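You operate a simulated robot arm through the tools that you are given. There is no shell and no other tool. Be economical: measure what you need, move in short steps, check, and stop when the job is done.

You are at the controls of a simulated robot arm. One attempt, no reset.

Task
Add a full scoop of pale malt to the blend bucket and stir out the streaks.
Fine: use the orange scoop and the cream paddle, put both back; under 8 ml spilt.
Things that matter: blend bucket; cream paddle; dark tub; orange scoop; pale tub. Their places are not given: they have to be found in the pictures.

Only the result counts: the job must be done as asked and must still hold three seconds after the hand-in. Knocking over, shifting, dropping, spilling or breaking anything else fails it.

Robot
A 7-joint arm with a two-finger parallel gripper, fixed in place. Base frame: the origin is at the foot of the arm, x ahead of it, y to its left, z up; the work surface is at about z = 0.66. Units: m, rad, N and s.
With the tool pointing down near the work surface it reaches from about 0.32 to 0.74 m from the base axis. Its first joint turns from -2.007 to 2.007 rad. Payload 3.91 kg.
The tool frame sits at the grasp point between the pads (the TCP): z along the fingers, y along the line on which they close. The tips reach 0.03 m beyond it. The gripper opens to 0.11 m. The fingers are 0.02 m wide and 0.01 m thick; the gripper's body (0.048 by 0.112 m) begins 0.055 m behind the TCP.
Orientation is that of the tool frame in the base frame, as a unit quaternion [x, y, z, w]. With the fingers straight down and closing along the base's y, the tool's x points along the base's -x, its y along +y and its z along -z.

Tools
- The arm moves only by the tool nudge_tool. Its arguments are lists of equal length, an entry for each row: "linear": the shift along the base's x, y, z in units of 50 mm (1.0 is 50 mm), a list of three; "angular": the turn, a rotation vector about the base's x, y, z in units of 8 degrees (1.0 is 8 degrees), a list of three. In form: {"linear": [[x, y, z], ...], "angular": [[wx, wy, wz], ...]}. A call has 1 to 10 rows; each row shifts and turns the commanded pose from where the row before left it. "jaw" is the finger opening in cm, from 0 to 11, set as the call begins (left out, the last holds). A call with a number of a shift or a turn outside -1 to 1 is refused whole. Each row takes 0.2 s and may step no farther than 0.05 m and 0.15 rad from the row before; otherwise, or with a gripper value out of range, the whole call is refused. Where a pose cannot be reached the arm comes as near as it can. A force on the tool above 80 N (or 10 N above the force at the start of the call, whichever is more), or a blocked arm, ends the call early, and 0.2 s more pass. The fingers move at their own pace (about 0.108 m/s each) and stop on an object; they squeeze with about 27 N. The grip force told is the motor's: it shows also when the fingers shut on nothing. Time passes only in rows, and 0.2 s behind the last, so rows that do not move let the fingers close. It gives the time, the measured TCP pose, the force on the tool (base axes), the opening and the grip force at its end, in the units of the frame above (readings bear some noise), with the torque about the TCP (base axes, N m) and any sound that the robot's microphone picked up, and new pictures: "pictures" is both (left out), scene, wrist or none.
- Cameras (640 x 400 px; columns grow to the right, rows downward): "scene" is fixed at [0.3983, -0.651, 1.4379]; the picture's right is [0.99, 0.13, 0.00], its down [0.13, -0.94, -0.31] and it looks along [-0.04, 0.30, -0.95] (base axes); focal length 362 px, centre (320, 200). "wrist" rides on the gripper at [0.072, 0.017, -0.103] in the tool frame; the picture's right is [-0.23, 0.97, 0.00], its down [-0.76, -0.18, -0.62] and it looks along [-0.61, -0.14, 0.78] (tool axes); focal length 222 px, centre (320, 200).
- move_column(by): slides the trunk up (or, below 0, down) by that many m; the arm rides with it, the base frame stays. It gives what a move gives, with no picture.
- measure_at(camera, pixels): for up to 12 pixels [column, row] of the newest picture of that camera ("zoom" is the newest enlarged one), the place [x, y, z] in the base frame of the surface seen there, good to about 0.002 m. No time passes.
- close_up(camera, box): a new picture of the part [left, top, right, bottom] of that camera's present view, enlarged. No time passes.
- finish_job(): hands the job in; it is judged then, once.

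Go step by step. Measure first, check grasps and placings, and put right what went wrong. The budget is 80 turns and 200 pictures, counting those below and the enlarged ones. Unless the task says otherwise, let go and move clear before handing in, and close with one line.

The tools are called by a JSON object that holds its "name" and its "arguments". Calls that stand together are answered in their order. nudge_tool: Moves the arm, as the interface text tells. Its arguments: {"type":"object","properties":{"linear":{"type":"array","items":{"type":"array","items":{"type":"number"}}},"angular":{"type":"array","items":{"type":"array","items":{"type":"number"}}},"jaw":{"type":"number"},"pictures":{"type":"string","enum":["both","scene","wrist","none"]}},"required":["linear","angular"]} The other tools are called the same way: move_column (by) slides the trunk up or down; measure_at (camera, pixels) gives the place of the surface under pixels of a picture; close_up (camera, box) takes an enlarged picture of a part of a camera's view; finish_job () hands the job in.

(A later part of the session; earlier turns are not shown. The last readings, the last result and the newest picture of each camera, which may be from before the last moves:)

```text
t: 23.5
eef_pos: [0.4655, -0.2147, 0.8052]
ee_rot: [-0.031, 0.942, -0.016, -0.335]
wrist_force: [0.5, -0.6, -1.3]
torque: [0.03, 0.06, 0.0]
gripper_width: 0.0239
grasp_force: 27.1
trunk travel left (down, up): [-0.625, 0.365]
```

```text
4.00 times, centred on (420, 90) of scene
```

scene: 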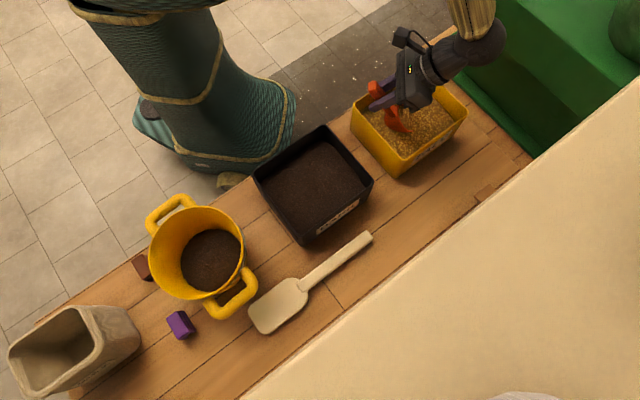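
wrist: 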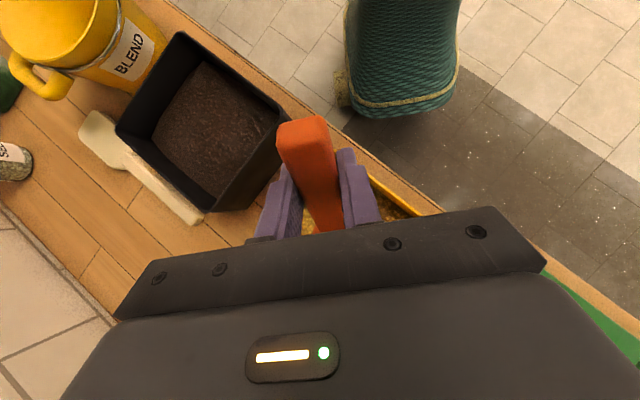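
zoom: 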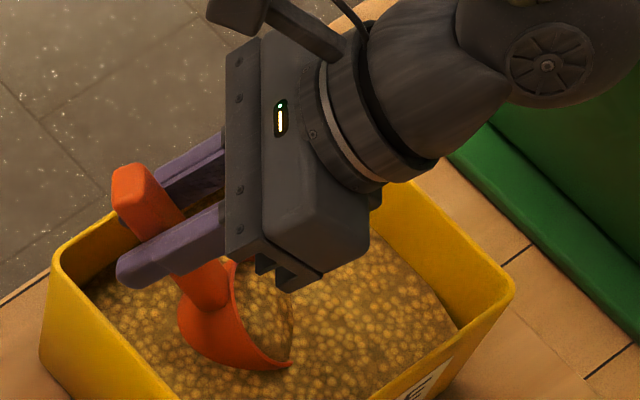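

Cup is half immersed with negligible force. Sinking 8 mm more, pushing 4 cm forward and levelling while it fills.

{"name": "nudge_tool", "arguments": {"linear": [[0, 0, -0.154], [0.195, 0.012, 0], [0.195, 0.012, 0], [0.195, 0.012, 0], [0.195, 0.012, 0], [-0.138, 0, -0.216], [-0.128, 0, -0.258], [-0.118, 0, -0.258], [-0.146, 0, 0.15], [0, 0, 0]], "angular": [[0, 0, 0], [0, 0, 0], [0, 0, 0], [0, 0, 0], [0, 0, 0], [0.06, -0.998, 0], [0.06, -0.998, 0], [0.06, -0.998, 0], [0.06, -0.998, 0], [0, 0, 0]], "pictures": "scene"}}

{"name": "close_up", "arguments": {"camera": "scene", "box": [340, 40, 500, 140]}}

```text
t: 25.7
eef_pos: [0.4788, -0.2128, 0.7699]
ee_rot: [-0.03, 0.998, -0.008, -0.062]
wrist_force: [-0.2, -0.2, -1.9]
torque: [-0.03, 0.11, -0.03]
gripper_width: 0.0236
grasp_force: 27.2
trunk travel left (down, up): [-0.625, 0.365]
```

scene: 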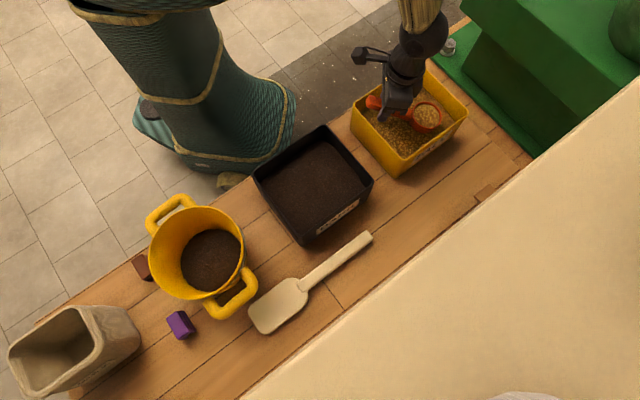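

```text
4.00 times, centred on (420, 90) of scene
```

zoom: 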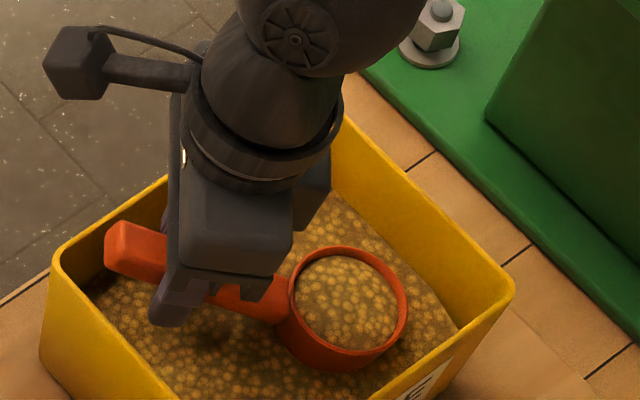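

The cup looks full of pale malt. Levelling out and lifting clear, then checking the fill.

{"name": "nudge_tool", "arguments": {"linear": [[-0.03, 0, 0.2], [0, 0, 0.4], [0, 0, 0.6], [0, 0, 0.6], [0, 0, 0.5], [0, 0, 0]], "angular": [[0.05, -0.85, 0], [0, 0, 0], [0, 0, 0], [0, 0, 0], [0, 0, 0], [0, 0, 0]], "pictures": "scene"}}

{"name": "close_up", "arguments": {"camera": "scene", "box": [340, 40, 500, 140]}}

```text
t: 27.1
eef_pos: [0.477, -0.2128, 0.8831]
ee_rot: [-0.031, 0.999, -0.007, -0.003]
wrist_force: [0.6, 0.1, -2.0]
torque: [0.0, 0.12, 0.0]
gripper_width: 0.024
grasp_force: 26.8
trunk travel left (down, up): [-0.625, 0.365]
```

scene: 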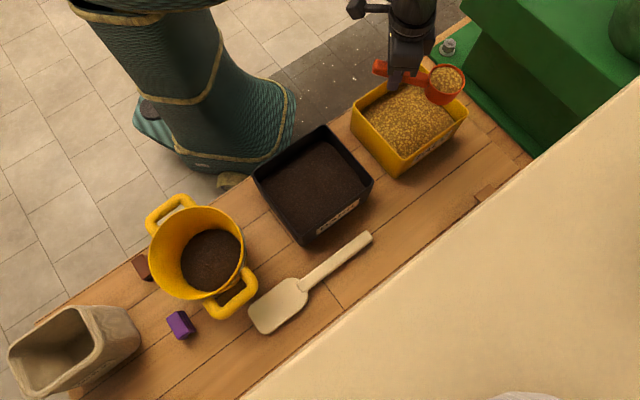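

```text
4.00 times, centred on (420, 90) of scene
```

zoom: 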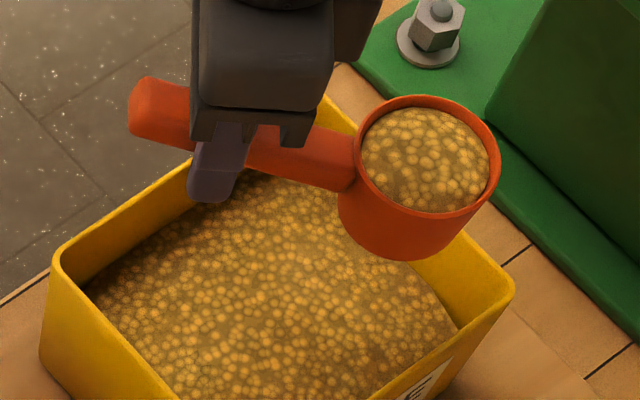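

Scoop is brim-full and the weight rose by about 0.8 N. Carrying it level and gently toward the bucket.

{"name": "nudge_tool", "arguments": {"linear": [[-0.219, -0.205, 0.04], [-0.438, -0.41, 0.04], [-0.584, -0.546, 0.04], [-0.584, -0.546, 0], [-0.584, -0.546, 0], [-0.584, -0.546, 0], [-0.584, -0.546, 0], [-0.584, -0.546, 0], [-0.584, -0.546, 0], [-0.438, -0.41, 0]], "angular": [[0, 0, 0], [0, 0, 0], [0, 0, 0], [0, 0, 0], [0, 0, 0], [0, 0, 0], [0, 0, 0], [0, 0, 0], [0, 0, 0], [0, 0, 0]]}}

```text
t: 29.3
eef_pos: [0.2186, -0.4543, 0.8888]
ee_rot: [-0.031, 0.999, -0.008, -0.003]
wrist_force: [-0.2, -0.2, -1.8]
torque: [-0.02, 0.14, 0.01]
gripper_width: 0.0237
grasp_force: 27.2
trunk travel left (down, up): [-0.625, 0.365]
```

scene: 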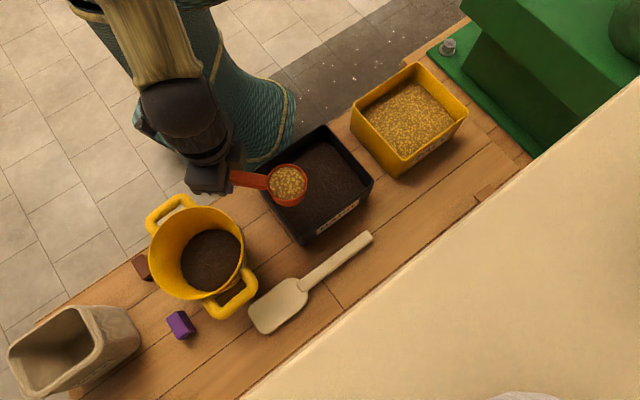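
wrist: 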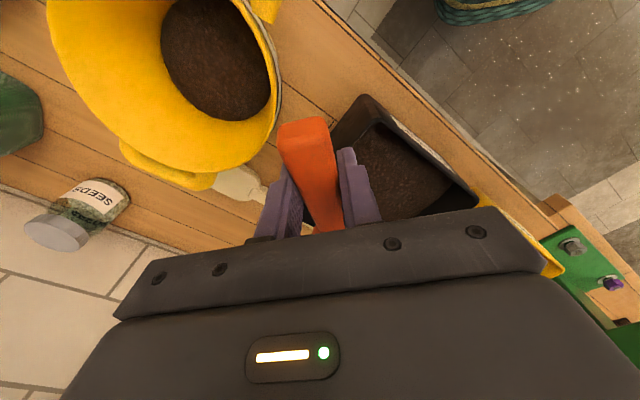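

Malt still level in the scoop and nothing spilt. Continuing to the pour position with the cup over the bucket.

{"name": "nudge_tool", "arguments": {"linear": [[-0.437, -0.41, 0], [-0.583, -0.547, 0], [-0.583, -0.547, 0], [-0.583, -0.547, 0], [-0.437, -0.41, 0], [-0.327, -0.31, 0], [0, 0, 0]], "angular": [[0, 0, 0], [0, 0, 0], [0, 0, 0], [0, 0, 0], [0, 0, 0], [0, 0, 0], [0, 0, 0]]}}

{"name": "measure_at", "arguments": {"camera": "scene", "pixels": [[190, 250], [228, 252], [209, 232], [209, 272], [165, 205], [150, 215], [190, 198], [155, 222]]}}

```text
t: 30.9
eef_pos: [0.0707, -0.5937, 0.8875]
ee_rot: [-0.03, 1.0, -0.007, -0.003]
wrist_force: [-0.3, -0.1, -2.2]
torque: [0.0, 0.14, -0.01]
gripper_width: 0.0236
grasp_force: 27.0
trunk travel left (down, up): [-0.625, 0.365]
```

scene: 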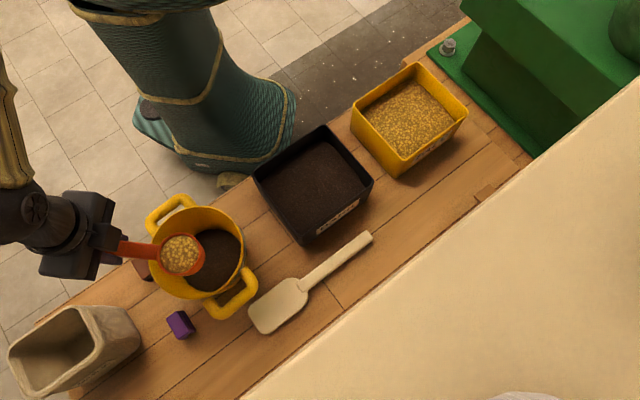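
wrist: 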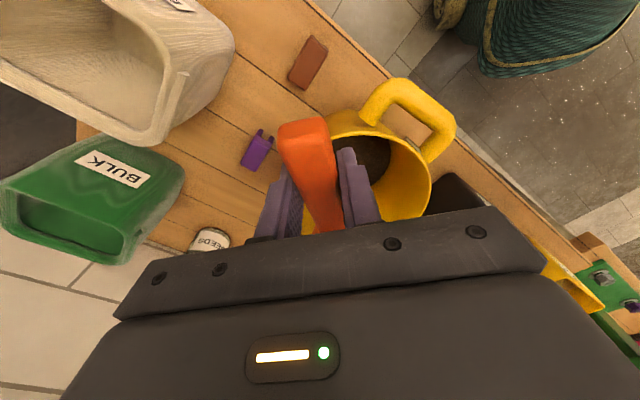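

```text
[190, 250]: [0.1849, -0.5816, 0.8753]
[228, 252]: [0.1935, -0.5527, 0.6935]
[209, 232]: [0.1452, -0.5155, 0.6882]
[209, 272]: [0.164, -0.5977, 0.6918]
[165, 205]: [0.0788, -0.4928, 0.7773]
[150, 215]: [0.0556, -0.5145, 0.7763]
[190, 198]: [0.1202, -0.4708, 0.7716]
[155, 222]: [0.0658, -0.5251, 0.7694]
```

The cup is over the bucket (rim near (185,253)) with malt intact. Rolling about the handle axis toward the base side to begin pouring.

{"name": "nudge_tool", "arguments": {"linear": [[0, 0, -0.17], [0, 0, -0.17], [0, 0, 0], [0, 0, 0], [0, 0, 0], [0, 0, 0], [0, 0, 0], [0, 0, 0]], "angular": [[-0.998, -0.055, 0], [-0.998, -0.055, 0], [-0.998, -0.055, 0], [-0.998, -0.055, 0], [-0.998, -0.055, 0], [-0.998, -0.055, 0], [-0.998, -0.055, 0], [-0.998, -0.055, 0]], "pictures": "scene"}}

{"name": "close_up", "arguments": {"camera": "scene", "box": [80, 170, 280, 320]}}

```text
t: 32.7
eef_pos: [0.0711, -0.5922, 0.8724]
ee_rot: [-0.024, 0.844, -0.536, 0.01]
wrist_force: [0.9, -0.4, -2.4]
torque: [0.04, 0.12, 0.01]
gripper_width: 0.0239
grasp_force: 27.3
trunk travel left (down, up): [-0.625, 0.365]
```

scene: 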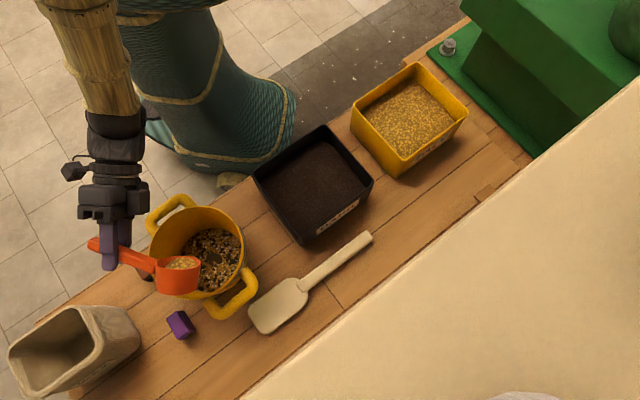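

```text
2.67 times, centred on (180, 245) of scene
```

zoom: 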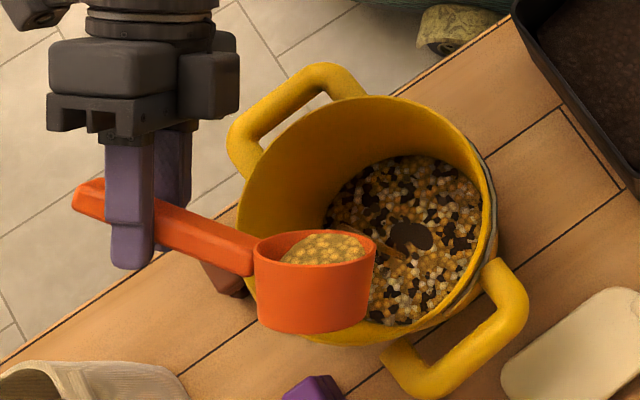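

Malt is landing inside the bucket with nothing outside. Continuing the roll to empty the cup.

{"name": "nudge_tool", "arguments": {"linear": [[0, 0.05, 0], [0, 0.05, 0], [0, 0.05, 0], [0, 0.05, 0], [0, 0, 0], [0, 0, 0], [0, 0, 0], [0, 0, 0]], "angular": [[-0.998, -0.055, 0], [-0.998, -0.055, 0], [-0.998, -0.055, 0], [-0.998, -0.055, 0], [-0.998, -0.055, 0], [-0.998, -0.055, 0], [-0.998, -0.055, 0], [0, 0, 0]], "pictures": "scene"}}

{"name": "close_up", "arguments": {"camera": "scene", "box": [80, 170, 280, 320]}}

```text
t: 34.5
eef_pos: [0.0696, -0.5814, 0.8747]
ee_rot: [0.013, -0.49, 0.871, -0.019]
wrist_force: [-5.4, 3.4, 23.4]
torque: [1.88, 0.51, 0.31]
gripper_width: 0.0237
grasp_force: 27.1
trunk travel left (down, up): [-0.625, 0.365]
```

scene: 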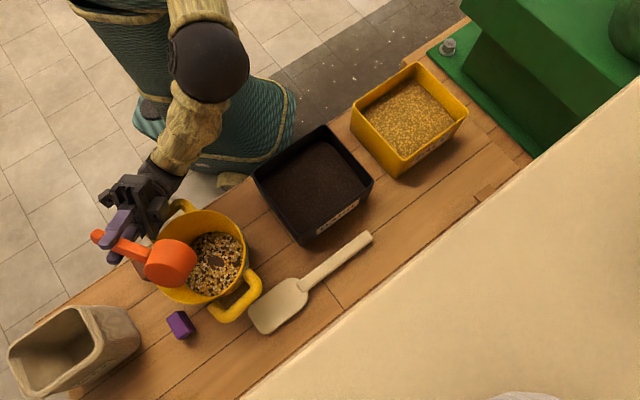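

```text
2.67 times, centred on (180, 245) of scene
```

zoom: 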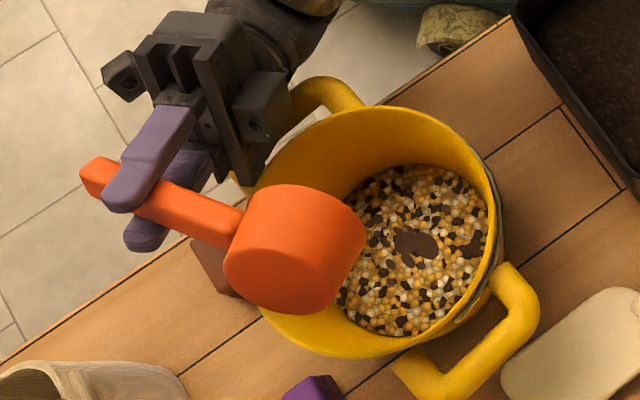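

Force of 23 N upward: the wrist has touched the bucket's rear handle and the bucket has shifted a few mm. Raising at once.

{"name": "nudge_tool", "arguments": {"linear": [[0, 0, 0.5], [0, 0, 0.5], [0, 0, 0]], "angular": [[0, 0, 0], [0, 0, 0], [0, 0, 0]], "pictures": "scene"}}

{"name": "close_up", "arguments": {"camera": "scene", "box": [80, 170, 280, 320]}}

```text
t: 35.3
eef_pos: [0.0703, -0.5838, 0.922]
ee_rot: [0.012, -0.495, 0.869, -0.019]
wrist_force: [0.8, 0.3, -1.4]
torque: [0.03, 0.12, 0.0]
gripper_width: 0.0237
grasp_force: 27.2
trunk travel left (down, up): [-0.625, 0.365]
```

scene: 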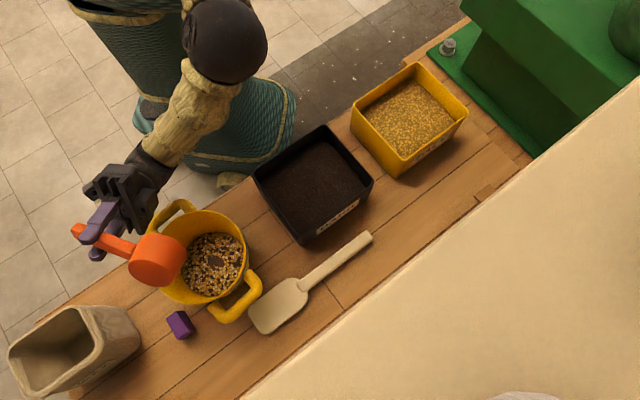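

```text
2.67 times, centred on (180, 245) of scene
```

zoom: 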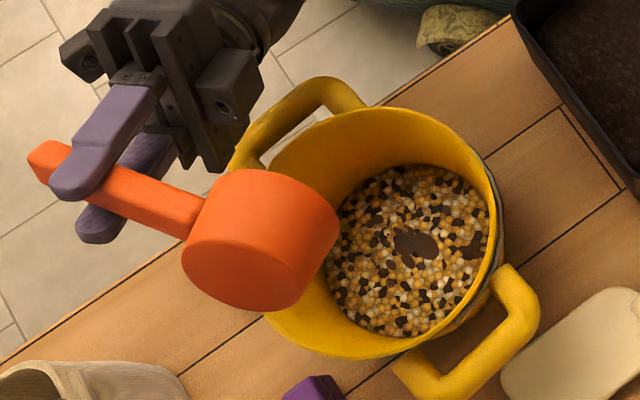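

The bucket stands upright and the cup reads empty (−1.4 N). A small extra tip to shed any residue, then rolling back level.

{"name": "nudge_tool", "arguments": {"linear": [[0.1, 0, 0.4], [0, 0, 0.4], [0, 0, 0], [0, 0, 0.2], [0, 0, 0], [0, 0, 0], [0, 0, 0], [0, 0, 0], [0, 0, 0], [0, 0, 0]], "angular": [[-0.998, -0.055, 0], [-0.998, -0.055, 0], [0, 0, 0], [0.998, 0.055, 0], [0.998, 0.055, 0], [0.998, 0.055, 0], [0.998, 0.055, 0], [0.998, 0.055, 0], [0.998, 0.055, 0], [0.998, 0.055, 0]], "pictures": "none"}}

{"name": "nudge_tool", "arguments": {"linear": [[0, 0, 0], [0, 0, 0], [0, 0, 0], [0, 0, 0], [0, 0, 0], [0, 0, 0], [0, 0, 0], [0, 0, 0], [0, 0, 0], [0, 0, 0]], "angular": [[0.998, 0.055, 0], [0.998, 0.055, 0], [0.998, 0.055, 0], [0.998, 0.055, 0], [0.998, 0.055, 0], [0.998, 0.055, 0], [0.998, 0.055, 0], [0.998, 0.055, 0], [0.998, 0.055, 0], [0.9, 0.05, 0]]}}

```text
t: 37.5
eef_pos: [0.0757, -0.584, 0.9737]
ee_rot: [-0.021, 0.763, -0.646, 0.012]
wrist_force: [-0.3, -0.6, -1.7]
torque: [0.02, 0.12, -0.01]
gripper_width: 0.0235
grasp_force: 27.2
trunk travel left (down, up): [-0.625, 0.365]
```

```text
t: 39.7
eef_pos: [0.0755, -0.5834, 0.9722]
ee_rot: [-0.031, 0.999, -0.013, -0.004]
wrist_force: [0.0, -0.2, -2.0]
torque: [0.0, 0.14, 0.01]
gripper_width: 0.0235
grasp_force: 26.6
trunk travel left (down, up): [-0.625, 0.365]
```

scene: 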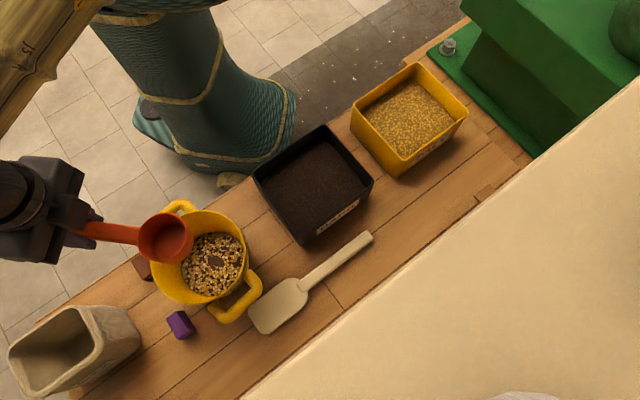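
wrist: 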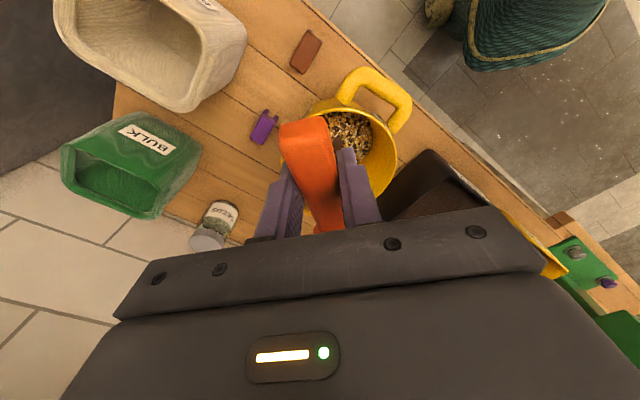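

The scoop is empty and nothing is spilt around the bucket. Returning it: carrying toward its home spot and yawing toward a 40° heading so the gripper clears the tub when releasing.

{"name": "nudge_tool", "arguments": {"linear": [[0.806, 0.381, -0.05], [0.806, 0.381, -0.05], [0.806, 0.381, -0.05], [0.806, 0.381, -0.05], [0.806, 0.381, -0.05], [0.806, 0.381, -0.05], [0.806, 0.381, -0.05], [0.806, 0.381, -0.05], [0.806, 0.381, -0.05], [0.806, 0.381, -0.05]], "angular": [[0, 0, 0.33], [0, 0, 0.33], [0, 0, 0.33], [0, 0, 0.33], [0, 0, 0.33], [0, 0, 0.33], [0, 0, 0.33], [0, 0, 0.33], [0, 0, 0.33], [0, 0, 0.33]], "pictures": "none"}}

{"name": "nudge_tool", "arguments": {"linear": [[0.806, 0.381, -0.1], [0.806, 0.381, -0.1], [0.806, 0.381, -0.1], [0.806, 0.381, -0.1], [0, 0, 0]], "angular": [[0, 0, 0.33], [0, 0, 0.33], [0, 0, 0.33], [0, 0, 0.33], [0, 0, 0]]}}

{"name": "close_up", "arguments": {"camera": "scene", "box": [400, 60, 560, 200]}}

```text
t: 41.9
eef_pos: [0.4809, -0.391, 0.946]
ee_rot: [-0.258, 0.966, -0.015, 0.0]
wrist_force: [0.5, -0.1, -0.5]
torque: [-0.09, 0.08, -0.01]
gripper_width: 0.0235
grasp_force: 27.5
trunk travel left (down, up): [-0.625, 0.365]
```

```text
t: 43.1
eef_pos: [0.6397, -0.3154, 0.9275]
ee_rot: [-0.346, 0.938, -0.014, 0.002]
wrist_force: [-0.7, -0.2, -1.8]
torque: [-0.09, 0.09, -0.03]
gripper_width: 0.0236
grasp_force: 26.9
trunk travel left (down, up): [-0.625, 0.365]
```

scene: 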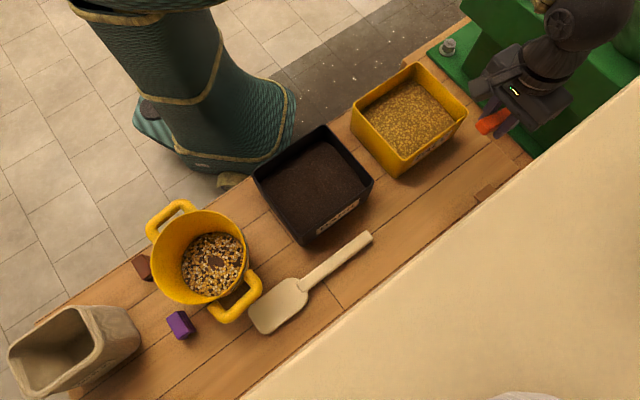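
wrist: 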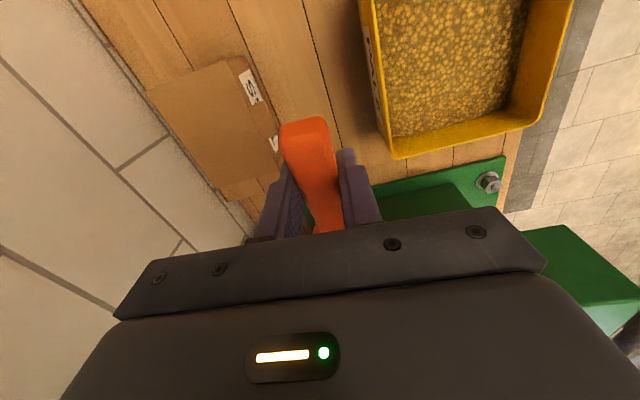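

```text
2.86 times, centred on (480, 130) of scene
```

zoom: 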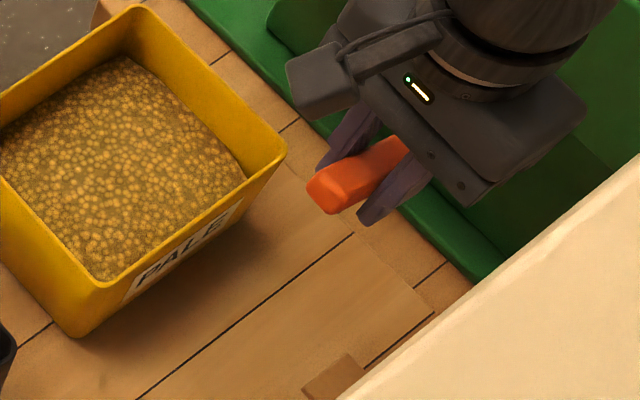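

Yaw 40°, over home spot. Lowering until the cup base nears the table.

{"name": "nudge_tool", "arguments": {"linear": [[0, 0, -0.9], [0, 0, -0.9], [0, 0, -0.9], [0, 0, -0.8], [0, 0, -0.5], [0, 0, -0.18], [0, 0, 0]], "angular": [[0, 0, 0], [0, 0, 0], [0, 0, 0], [0, 0, 0], [0, 0, 0], [0, 0, 0], [0, 0, 0]], "pictures": "wrist"}}

```text
t: 44.7
eef_pos: [0.6405, -0.3162, 0.72]
ee_rot: [-0.346, 0.938, -0.014, 0.003]
wrist_force: [-0.1, -0.3, 1.9]
torque: [0.18, -0.09, 0.01]
gripper_width: 0.0237
grasp_force: 27.0
trunk travel left (down, up): [-0.625, 0.365]
```

wrist: 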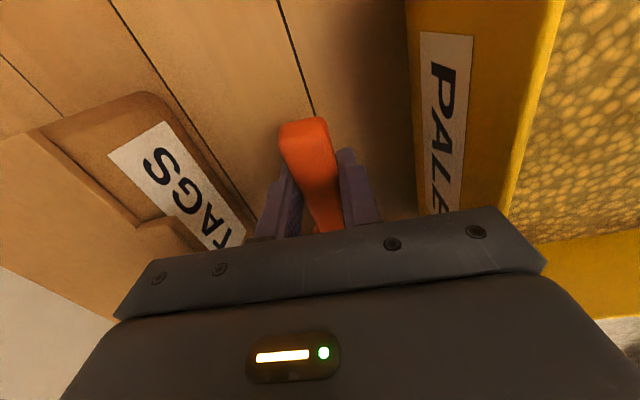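

The cup base has touched down (force change ≈3.5 N). Opening and checking.

{"name": "nudge_tool", "arguments": {"linear": [[0, 0, -0.03], [0, 0, 0], [0, 0, 0.4], [0, 0, 0.8], [0, 0, 0.8], [-0.5, 0, 0.8], [-0.8, 0, 0.5], [-0.8, 0, 0.5]], "angular": [[0, 0, 0], [0, 0, 0], [0, 0, 0], [0, 0, 0], [0, 0, 0], [0, 0, 0], [0, 0, 0], [0, 0, 0]], "jaw": 4.4}}

{"name": "close_up", "arguments": {"camera": "scene", "box": [410, 120, 510, 182]}}

```text
t: 46.5
eef_pos: [0.5346, -0.316, 0.9075]
ee_rot: [-0.346, 0.938, -0.014, 0.003]
wrist_force: [0.7, -0.1, 0.6]
torque: [0.01, 0.02, 0.01]
gripper_width: 0.0442
grasp_force: 0.0
trunk travel left (down, up): [-0.625, 0.365]
```

scene: 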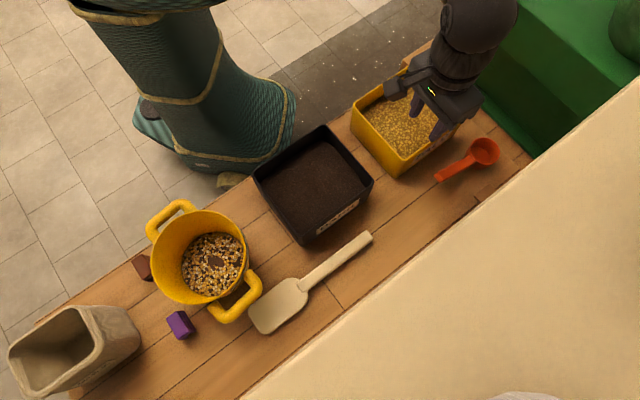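
wrist: 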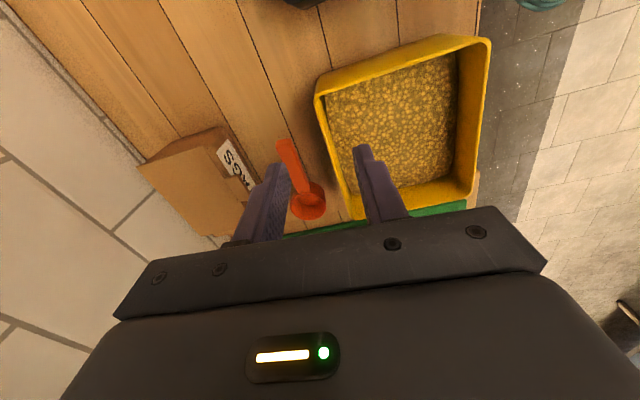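

```text
6.40 times, centred on (460, 151) of scene
```

zoom: 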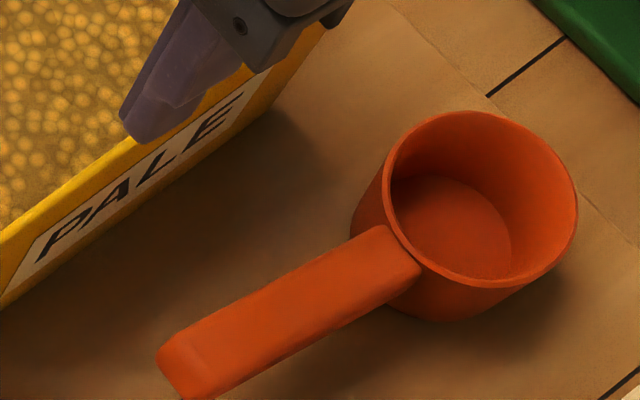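

The scoop is back upright with its cup at its original spot. Next the paddle: moving above its handle near (0.430,-0.52).

{"name": "nudge_tool", "arguments": {"linear": [[-0.35, -0.682, -0.19], [-0.35, -0.682, -0.19], [-0.35, -0.682, -0.19], [-0.35, -0.682, -0.19], [-0.35, -0.682, -0.19], [-0.35, -0.682, -0.19], [0, 0, -0.8], [0, 0, 0]], "angular": [[0, 0, 0.08], [0, 0, 0.08], [0, 0, 0.08], [0, 0, 0.08], [0, 0, 0.08], [0, 0, 0.08], [0, 0, 0], [0, 0, 0]], "jaw": 5.0}}

```text
t: 48.3
eef_pos: [0.431, -0.5248, 0.8128]
ee_rot: [-0.377, 0.926, -0.015, 0.002]
wrist_force: [-0.3, 0.0, -0.2]
torque: [-0.01, 0.01, -0.01]
gripper_width: 0.0503
grasp_force: 0.0
trunk travel left (down, up): [-0.625, 0.365]
```

scene: 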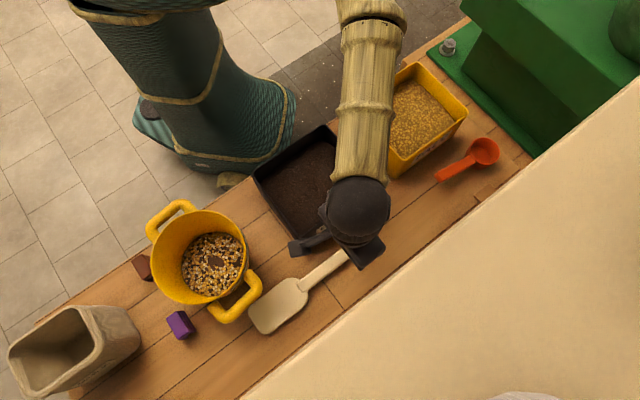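
wrist: 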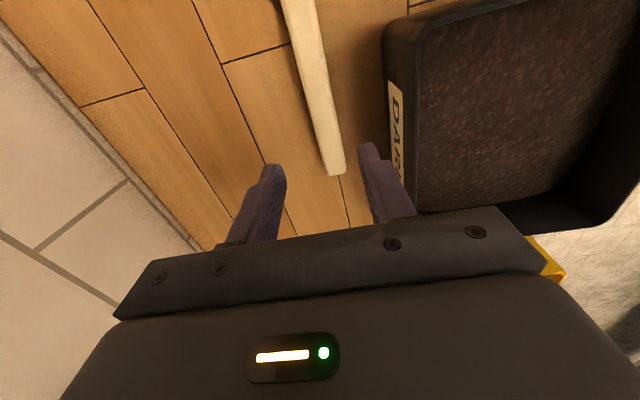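

The paddle handle runs from (300,0) to (335,172) in the wrist view. Measuring its centreline and the dark tub's edge.

{"name": "measure_at", "arguments": {"camera": "wrist", "pixels": [[334, 165], [326, 165], [343, 162], [320, 100], [311, 100], [328, 98], [308, 50], [300, 15], [386, 60], [400, 40], [388, 130], [415, 205]]}}

```text
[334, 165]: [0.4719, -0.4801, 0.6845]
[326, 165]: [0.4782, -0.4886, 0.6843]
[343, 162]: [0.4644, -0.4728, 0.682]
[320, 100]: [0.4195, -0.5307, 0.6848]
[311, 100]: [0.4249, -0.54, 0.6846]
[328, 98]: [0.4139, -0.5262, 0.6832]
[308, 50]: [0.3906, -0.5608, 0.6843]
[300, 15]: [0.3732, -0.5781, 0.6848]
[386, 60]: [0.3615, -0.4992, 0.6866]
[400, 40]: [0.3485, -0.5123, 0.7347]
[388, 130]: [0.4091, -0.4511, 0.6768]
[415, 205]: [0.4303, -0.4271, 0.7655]
```

TCP is about 4 mm right of the handle line and the dark tub edge is 63 mm away (body half-width 56 mm), so I keep a slight right bias. Descending to just above the table.

{"name": "nudge_tool", "arguments": {"linear": [[-0.03, 0.03, -0.8], [0, 0, -0.7], [0, 0, -0.5], [0, 0, -0.28], [0, 0, -0.08], [0, 0, 0]], "angular": [[0, 0, 0.05], [0, 0, 0], [0, 0, 0], [0, 0, 0], [0, 0, 0], [0, 0, 0]], "pictures": "wrist"}}

```text
t: 49.7
eef_pos: [0.4297, -0.5196, 0.6922]
ee_rot: [-0.381, 0.925, -0.014, 0.003]
wrist_force: [-0.5, -0.1, -0.5]
torque: [-0.03, -0.01, 0.01]
gripper_width: 0.0503
grasp_force: 0.0
trunk travel left (down, up): [-0.625, 0.365]
```

wrist: 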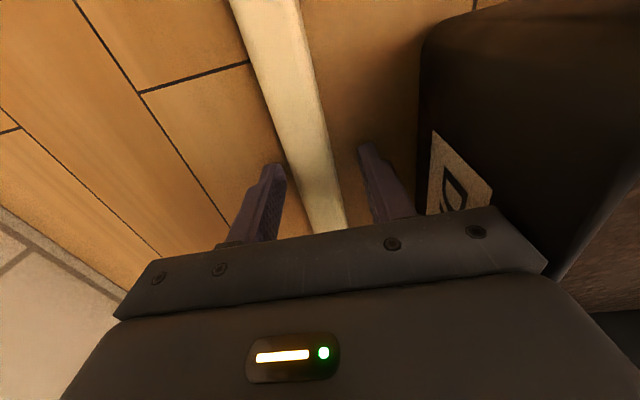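

At z=0.692 with the tips right at the table; no contact force. Closing and lifting slightly to test.

{"name": "nudge_tool", "arguments": {"linear": [[0, 0, -0.02], [0, 0, 0], [0, 0, 0], [0, 0, 0], [0, 0, 0.2], [0, 0, 0.3], [0, 0, 0]], "angular": [[0, 0, 0], [0, 0, 0], [0, 0, 0], [0, 0, 0], [0, 0, 0], [0, 0, 0], [0, 0, 0]], "jaw": 0}}

```text
t: 51.3
eef_pos: [0.4283, -0.5189, 0.7162]
ee_rot: [-0.38, 0.925, -0.015, 0.001]
wrist_force: [-0.6, 0.0, -2.2]
torque: [0.17, -0.14, 0.02]
gripper_width: 0.0258
grasp_force: 27.2
trunk travel left (down, up): [-0.625, 0.365]
```

scene: 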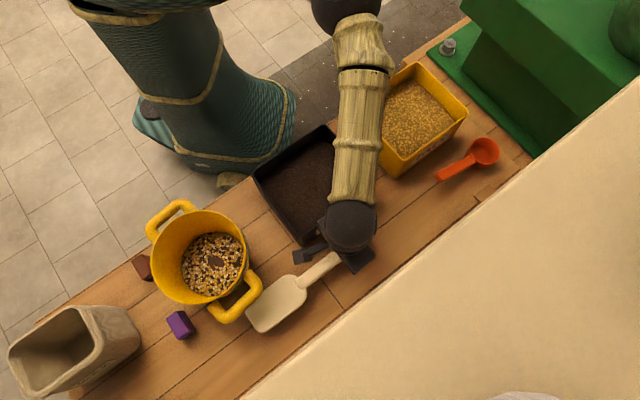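
wrist: 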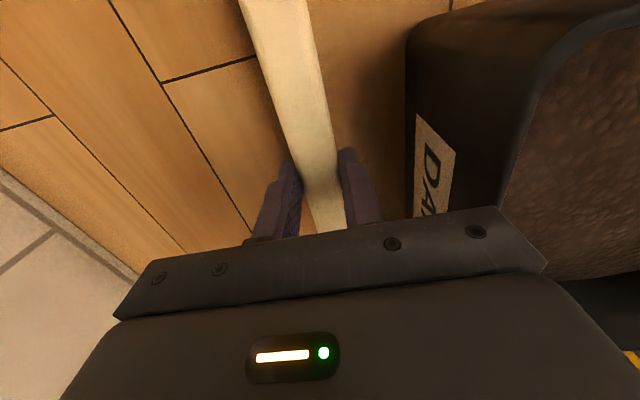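

The paddle is held (25.8 mm, ≈2 N). Lifting it to about z=0.95 and re-measuring the bucket, which shifted slightly.

{"name": "nudge_tool", "arguments": {"linear": [[0, 0, 0.9], [0, 0, 0.95], [0, 0, 0.95], [0, 0, 0.95], [0, 0, 0.95], [0, 0, 0]], "angular": [[0, 0, 0], [0, 0, 0], [0, 0, 0], [0, 0, 0], [0, 0, 0], [0, 0, 0]], "pictures": "scene"}}

{"name": "close_up", "arguments": {"camera": "scene", "box": [110, 170, 310, 320]}}

```text
t: 52.7
eef_pos: [0.4302, -0.5199, 0.9506]
ee_rot: [-0.38, 0.925, -0.014, 0.001]
wrist_force: [0.2, -0.3, -1.3]
torque: [0.15, -0.18, 0.0]
gripper_width: 0.0259
grasp_force: 27.1
trunk travel left (down, up): [-0.625, 0.365]
```

scene: 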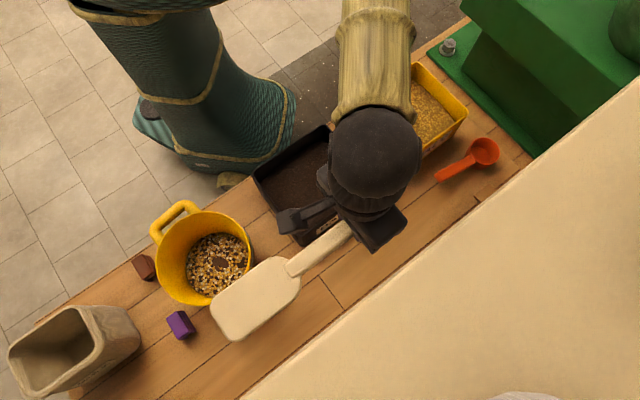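

```text
2.67 times, centred on (210, 245) of scene
```

zoom: 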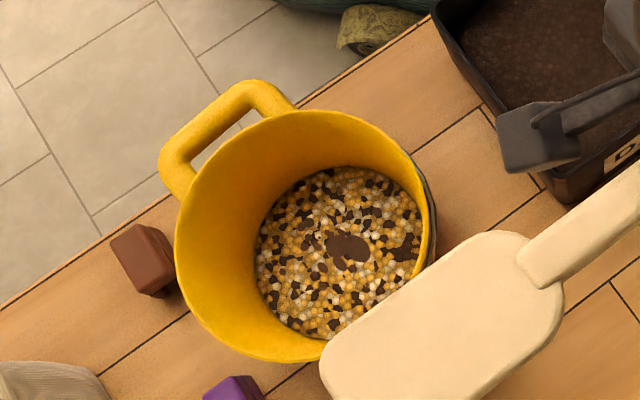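

The bucket moved again: the rising blade brushed its front handle. Measuring its present position.

{"name": "measure_at", "arguments": {"camera": "zoom", "pixels": [[177, 240], [300, 112], [385, 140], [240, 345], [200, 175], [345, 250], [290, 300], [400, 230], [345, 180], [265, 240], [300, 220], [430, 210]]}}

{"name": "measure_at", "arguments": {"camera": "zoom", "pixels": [[330, 375], [440, 320], [540, 260], [600, 220], [490, 235], [560, 330], [380, 395], [350, 165]]}}

```text
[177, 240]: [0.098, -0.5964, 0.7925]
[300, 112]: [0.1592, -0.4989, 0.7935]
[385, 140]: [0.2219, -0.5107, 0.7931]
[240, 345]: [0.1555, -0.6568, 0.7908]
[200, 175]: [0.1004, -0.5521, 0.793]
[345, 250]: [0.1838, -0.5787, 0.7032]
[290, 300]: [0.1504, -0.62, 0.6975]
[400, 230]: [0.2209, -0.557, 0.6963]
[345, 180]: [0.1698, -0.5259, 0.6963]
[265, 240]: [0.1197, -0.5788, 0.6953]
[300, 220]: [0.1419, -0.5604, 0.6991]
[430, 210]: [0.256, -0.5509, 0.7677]
```

```text
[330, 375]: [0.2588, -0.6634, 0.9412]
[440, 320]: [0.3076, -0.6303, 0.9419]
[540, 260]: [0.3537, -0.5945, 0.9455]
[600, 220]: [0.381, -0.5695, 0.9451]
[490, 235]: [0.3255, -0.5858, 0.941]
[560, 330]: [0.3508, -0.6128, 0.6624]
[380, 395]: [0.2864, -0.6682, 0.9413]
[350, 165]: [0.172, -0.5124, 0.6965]
```

The bucket's centre is now about (0.178,-0.578), about 14 mm off; I'll deal with that later. Raising and yawing the paddle toward the bucket's outer side.

{"name": "nudge_tool", "arguments": {"linear": [[0, 0, 0.5], [-0.2, -0.1, 0.5], [-0.3, -0.15, 0.5], [-0.3, -0.15, 0.3], [-0.3, -0.15, 0.3], [-0.3, -0.15, 0.2], [-0.3, -0.15, 0.2], [-0.3, -0.15, 0], [-0.3, -0.15, 0], [-0.3, -0.15, 0]], "angular": [[0, 0, -0.9], [0, 0, -0.9], [0, 0, -0.9], [0, 0, -0.9], [0, 0, -0.9], [0, 0, -0.9], [0, 0, -0.9], [0, 0, -0.9], [0, 0, -0.9], [0, 0, -0.9]]}}

```text
t: 54.9
eef_pos: [0.2994, -0.5838, 1.076]
ee_rot: [0.236, 0.972, -0.012, -0.007]
wrist_force: [0.0, 0.5, -2.2]
torque: [-0.1, -0.2, -0.03]
gripper_width: 0.0258
grasp_force: 26.9
trunk travel left (down, up): [-0.625, 0.365]
```

scene: 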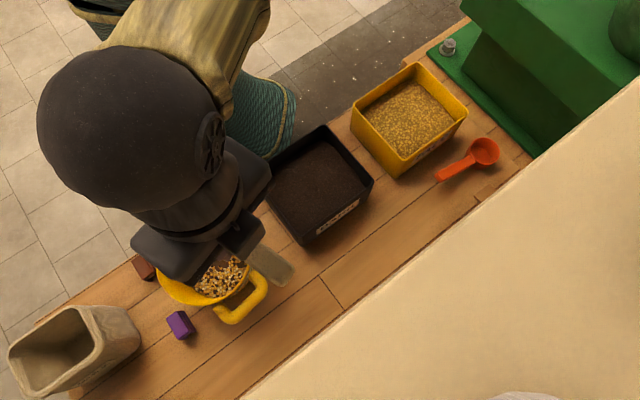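
wrist: 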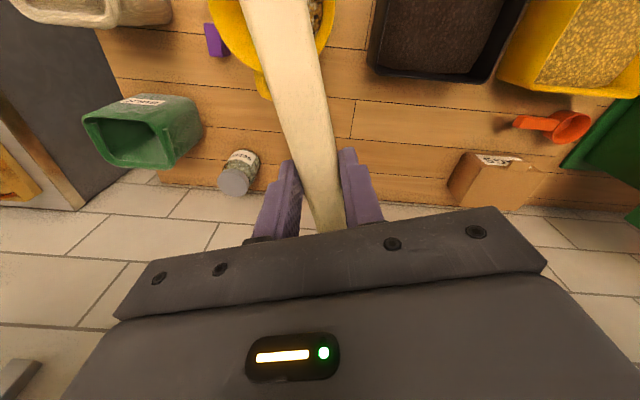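

Yaw is −27° so far. Completing the yaw to −73° and beginning to tilt the blade down over the bucket.

{"name": "nudge_tool", "arguments": {"linear": [[-0.345, -0.174, 0], [-0.345, -0.174, 0], [-0.345, -0.174, 0], [-0.345, -0.174, 0], [-0.345, -0.174, 0], [-0.345, -0.174, 0], [0, 0, 0.1], [0, 0, 0.1], [0, 0, 0.1], [0, 0, 0]], "angular": [[0, 0, -0.95], [0, 0, -0.95], [0, 0, -0.95], [0, 0, -0.95], [0, 0, -0.95], [0, 0, -0.95], [-0.956, -0.292, 0], [-0.956, -0.292, 0], [-0.956, -0.292, 0], [-0.956, -0.292, 0]]}}

```text
t: 57.1
eef_pos: [0.1956, -0.6369, 1.0909]
ee_rot: [0.575, 0.771, -0.174, 0.211]
wrist_force: [0.0, 0.1, -1.7]
torque: [-0.14, -0.04, 0.05]
gripper_width: 0.0256
grasp_force: 26.6
trunk travel left (down, up): [-0.625, 0.365]
```

scene: 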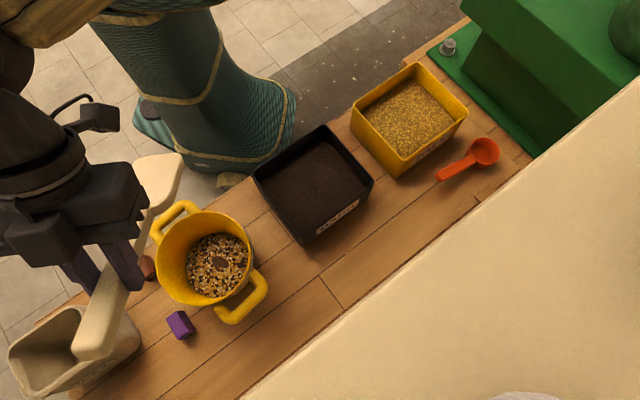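
wrist: 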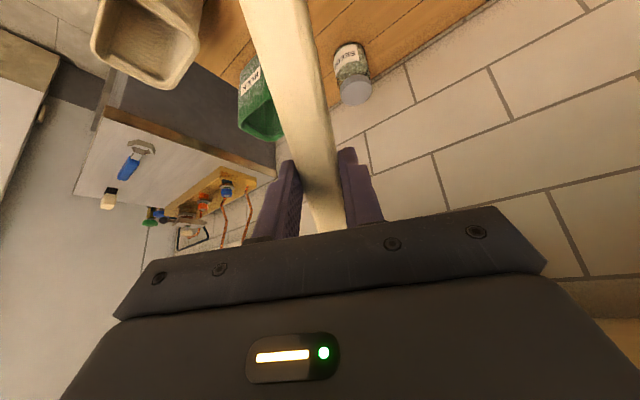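

Blade is tilted 32° down as intended. Continuing to about 75°.

{"name": "nudge_tool", "arguments": {"linear": [[0, 0, 0], [0, 0, 0], [0, 0, 0], [0, 0, 0], [0, 0, 0], [0, 0, 0], [0, 0, 0]], "angular": [[-0.972, -0.237, 0], [-0.972, -0.237, 0], [-0.972, -0.237, 0], [-0.972, -0.237, 0], [-0.972, -0.237, 0], [-0.39, -0.09, 0], [0, 0, 0]], "pictures": "scene"}}

{"name": "close_up", "arguments": {"camera": "scene", "box": [50, 170, 290, 340]}}

```text
t: 58.7
eef_pos: [0.1942, -0.6361, 1.0909]
ee_rot: [0.473, 0.637, -0.388, 0.47]
wrist_force: [0.0, -0.3, -2.5]
torque: [0.0, -0.01, 0.03]
gripper_width: 0.0255
grasp_force: 26.8
trunk travel left (down, up): [-0.625, 0.365]
```

scene: 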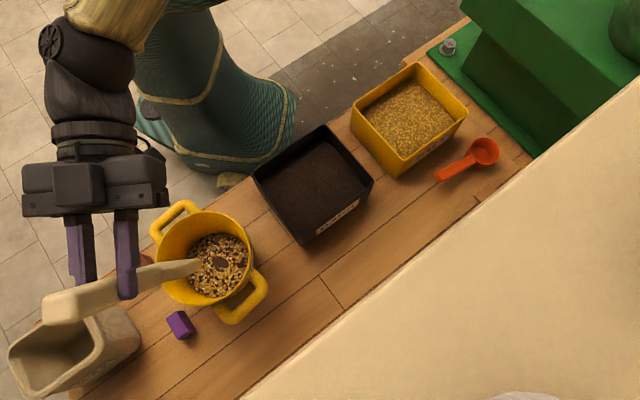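

```text
2.35 times, centred on (170, 255) of scene
```

zoom: 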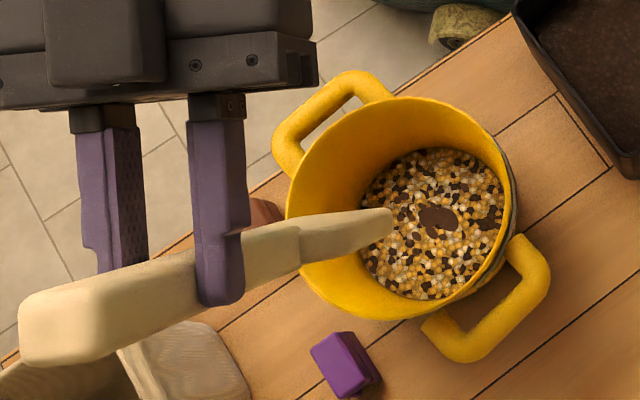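

{"name": "measure_at", "arguments": {"camera": "zoom", "pixels": [[388, 222], [380, 212], [375, 238], [310, 235], [300, 262], [270, 245], [240, 280], [70, 320]]}}

{"name": "nudge_tool", "arguments": {"linear": [[0, 0, 0]], "angular": [[0, 0, 0]], "pictures": "wrist"}}

```text
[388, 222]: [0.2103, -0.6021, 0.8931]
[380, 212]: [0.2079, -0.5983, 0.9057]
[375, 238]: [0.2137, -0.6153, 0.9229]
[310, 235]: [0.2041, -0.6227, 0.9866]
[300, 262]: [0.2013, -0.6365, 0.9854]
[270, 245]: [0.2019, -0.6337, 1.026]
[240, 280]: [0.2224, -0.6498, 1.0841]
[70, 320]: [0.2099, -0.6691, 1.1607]
```

```text
t: 59.1
eef_pos: [0.1951, -0.6369, 1.0905]
ee_rot: [0.474, 0.637, -0.388, 0.468]
wrist_force: [-0.1, 0.1, -2.2]
torque: [0.02, -0.01, 0.02]
gripper_width: 0.0255
grasp_force: 26.0
trunk travel left (down, up): [-0.625, 0.365]
```

wrist: 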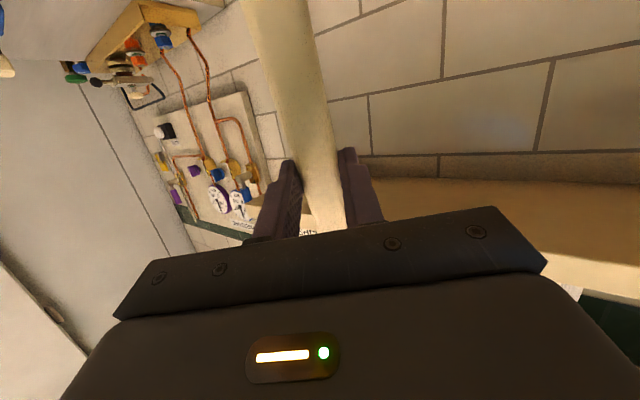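

Blade hangs edge-on to the camera, its tip about at the bucket's centre. Lowering into the bucket.

{"name": "nudge_tool", "arguments": {"linear": [[0, 0, -0.8], [0, 0, -0.8], [0, 0, -0.8], [0, 0, -0.6], [0, 0, -0.2], [0, 0, 0]], "angular": [[0, 0, 0], [0, 0, 0], [0, 0, 0], [0, 0, 0], [0, 0, 0], [0, 0, 0]], "pictures": "scene"}}

{"name": "close_up", "arguments": {"camera": "scene", "box": [100, 180, 290, 320]}}

```text
t: 60.5
eef_pos: [0.1948, -0.6363, 0.9308]
ee_rot: [0.474, 0.636, -0.388, 0.469]
wrist_force: [0.2, -1.0, -1.3]
torque: [-0.03, 0.0, 0.04]
gripper_width: 0.0257
grasp_force: 27.1
trunk travel left (down, up): [-0.625, 0.365]
```

scene: 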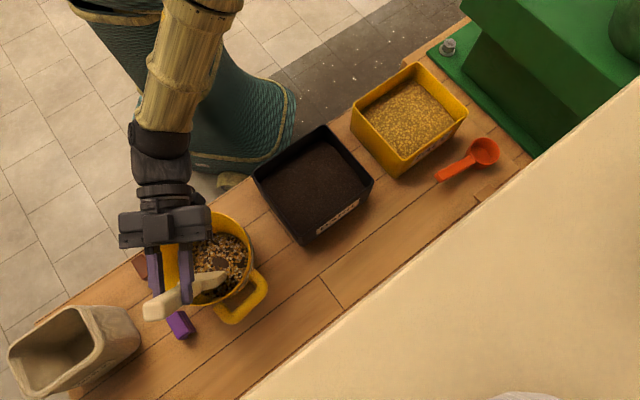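

```text
2.86 times, centred on (195, 250) of scene
```

zoom: 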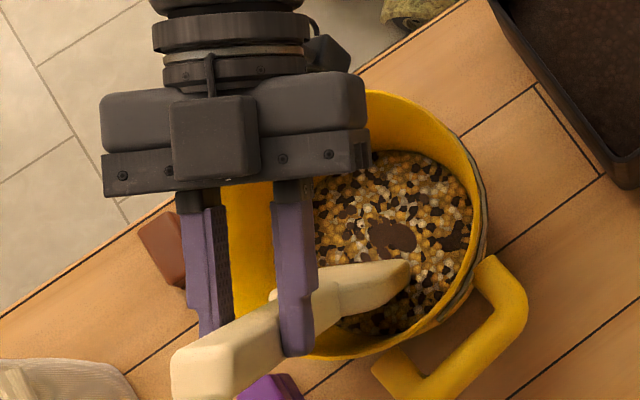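

{"name": "measure_at", "arguments": {"camera": "zoom", "pixels": [[405, 268], [385, 265], [395, 285], [360, 300], [330, 290], [390, 235], [450, 240], [400, 180]]}}

```text
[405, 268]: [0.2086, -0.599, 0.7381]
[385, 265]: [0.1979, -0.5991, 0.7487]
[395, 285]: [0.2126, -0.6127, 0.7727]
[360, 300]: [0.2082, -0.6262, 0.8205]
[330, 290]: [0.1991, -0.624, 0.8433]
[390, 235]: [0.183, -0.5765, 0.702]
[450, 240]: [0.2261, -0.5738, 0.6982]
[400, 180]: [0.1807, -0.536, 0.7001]
```

Blade tip is about at (0.185,-0.587,0.705), just over the grain. Lowering gently about 22 mm while watching for bottom contact.

{"name": "nudge_tool", "arguments": {"linear": [[0, 0, -0.15], [0, 0, -0.15], [0, 0, -0.15], [0, 0, 0]], "angular": [[0, 0, 0], [0, 0, 0], [0, 0, 0], [0, 0, 0]], "pictures": "none"}}

```text
t: 61.5
eef_pos: [0.1954, -0.6357, 0.9076]
ee_rot: [0.475, 0.636, -0.388, 0.468]
wrist_force: [0.1, -0.1, -2.1]
torque: [0.01, -0.01, 0.01]
gripper_width: 0.0255
grasp_force: 27.0
trunk travel left (down, up): [-0.625, 0.365]
```

No bottom contact yet. Stirring one elliptical loop (±15 mm in x, ±28 mm in y) around the bucket centre.

{"name": "nudge_tool", "arguments": {"linear": [[0.16, 0.14, 0], [-0.088, 0.396, 0], [-0.212, 0.164, 0], [-0.212, -0.164, 0], [-0.088, -0.396, 0], [0.088, -0.396, 0], [0.212, -0.164, 0], [0.212, 0.164, 0], [0.088, 0.396, 0]], "angular": [[0, 0, 0], [0, 0, 0], [0, 0, 0], [0, 0, 0], [0, 0, 0], [0, 0, 0], [0, 0, 0], [0, 0, 0], [0, 0, 0]], "pictures": "scene"}}

{"name": "close_up", "arguments": {"camera": "scene", "box": [100, 180, 290, 320]}}

```text
t: 63.5
eef_pos: [0.2033, -0.6291, 0.9101]
ee_rot: [0.474, 0.637, -0.388, 0.468]
wrist_force: [0.5, 0.8, -2.2]
torque: [-0.02, 0.02, -0.02]
gripper_width: 0.0254
grasp_force: 26.2
trunk travel left (down, up): [-0.625, 0.365]
```

scene: 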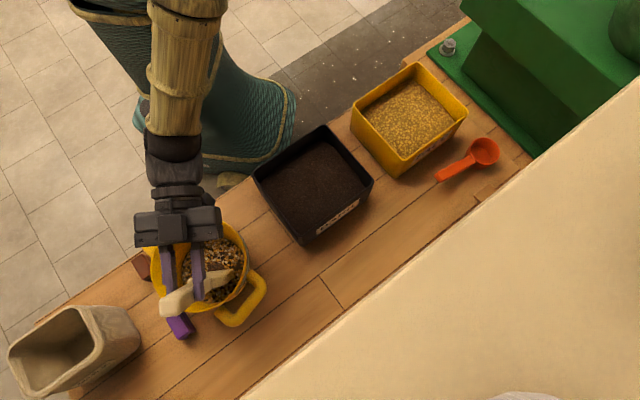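

```text
2.86 times, centred on (195, 250) of scene
```

zoom: 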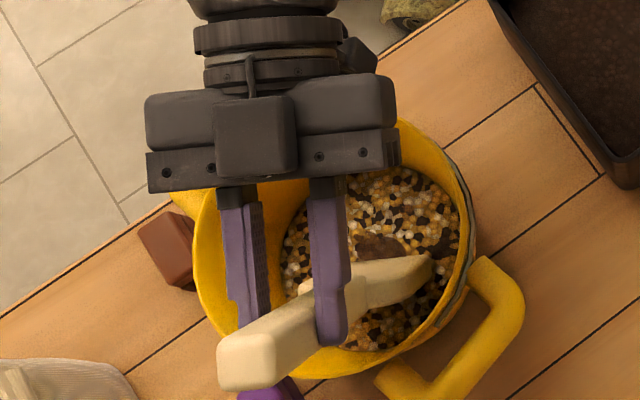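

The bucket seems to have slid slightly back toward its original place. Measuring its rim before continuing.

{"name": "measure_at", "arguments": {"camera": "zoom", "pixels": [[197, 260], [420, 125], [448, 150], [300, 375], [466, 200], [340, 370], [425, 262], [400, 300], [440, 240], [380, 245], [300, 250], [420, 190]]}}

```text
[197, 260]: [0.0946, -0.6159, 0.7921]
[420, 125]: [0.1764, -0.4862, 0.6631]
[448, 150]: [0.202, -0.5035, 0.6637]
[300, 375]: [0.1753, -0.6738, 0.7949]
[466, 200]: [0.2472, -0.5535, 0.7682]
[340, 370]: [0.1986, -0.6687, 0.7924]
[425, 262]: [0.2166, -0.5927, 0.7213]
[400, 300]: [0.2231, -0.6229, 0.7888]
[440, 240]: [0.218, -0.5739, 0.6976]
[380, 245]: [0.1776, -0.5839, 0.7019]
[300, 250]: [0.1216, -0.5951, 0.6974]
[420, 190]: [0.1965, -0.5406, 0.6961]
```

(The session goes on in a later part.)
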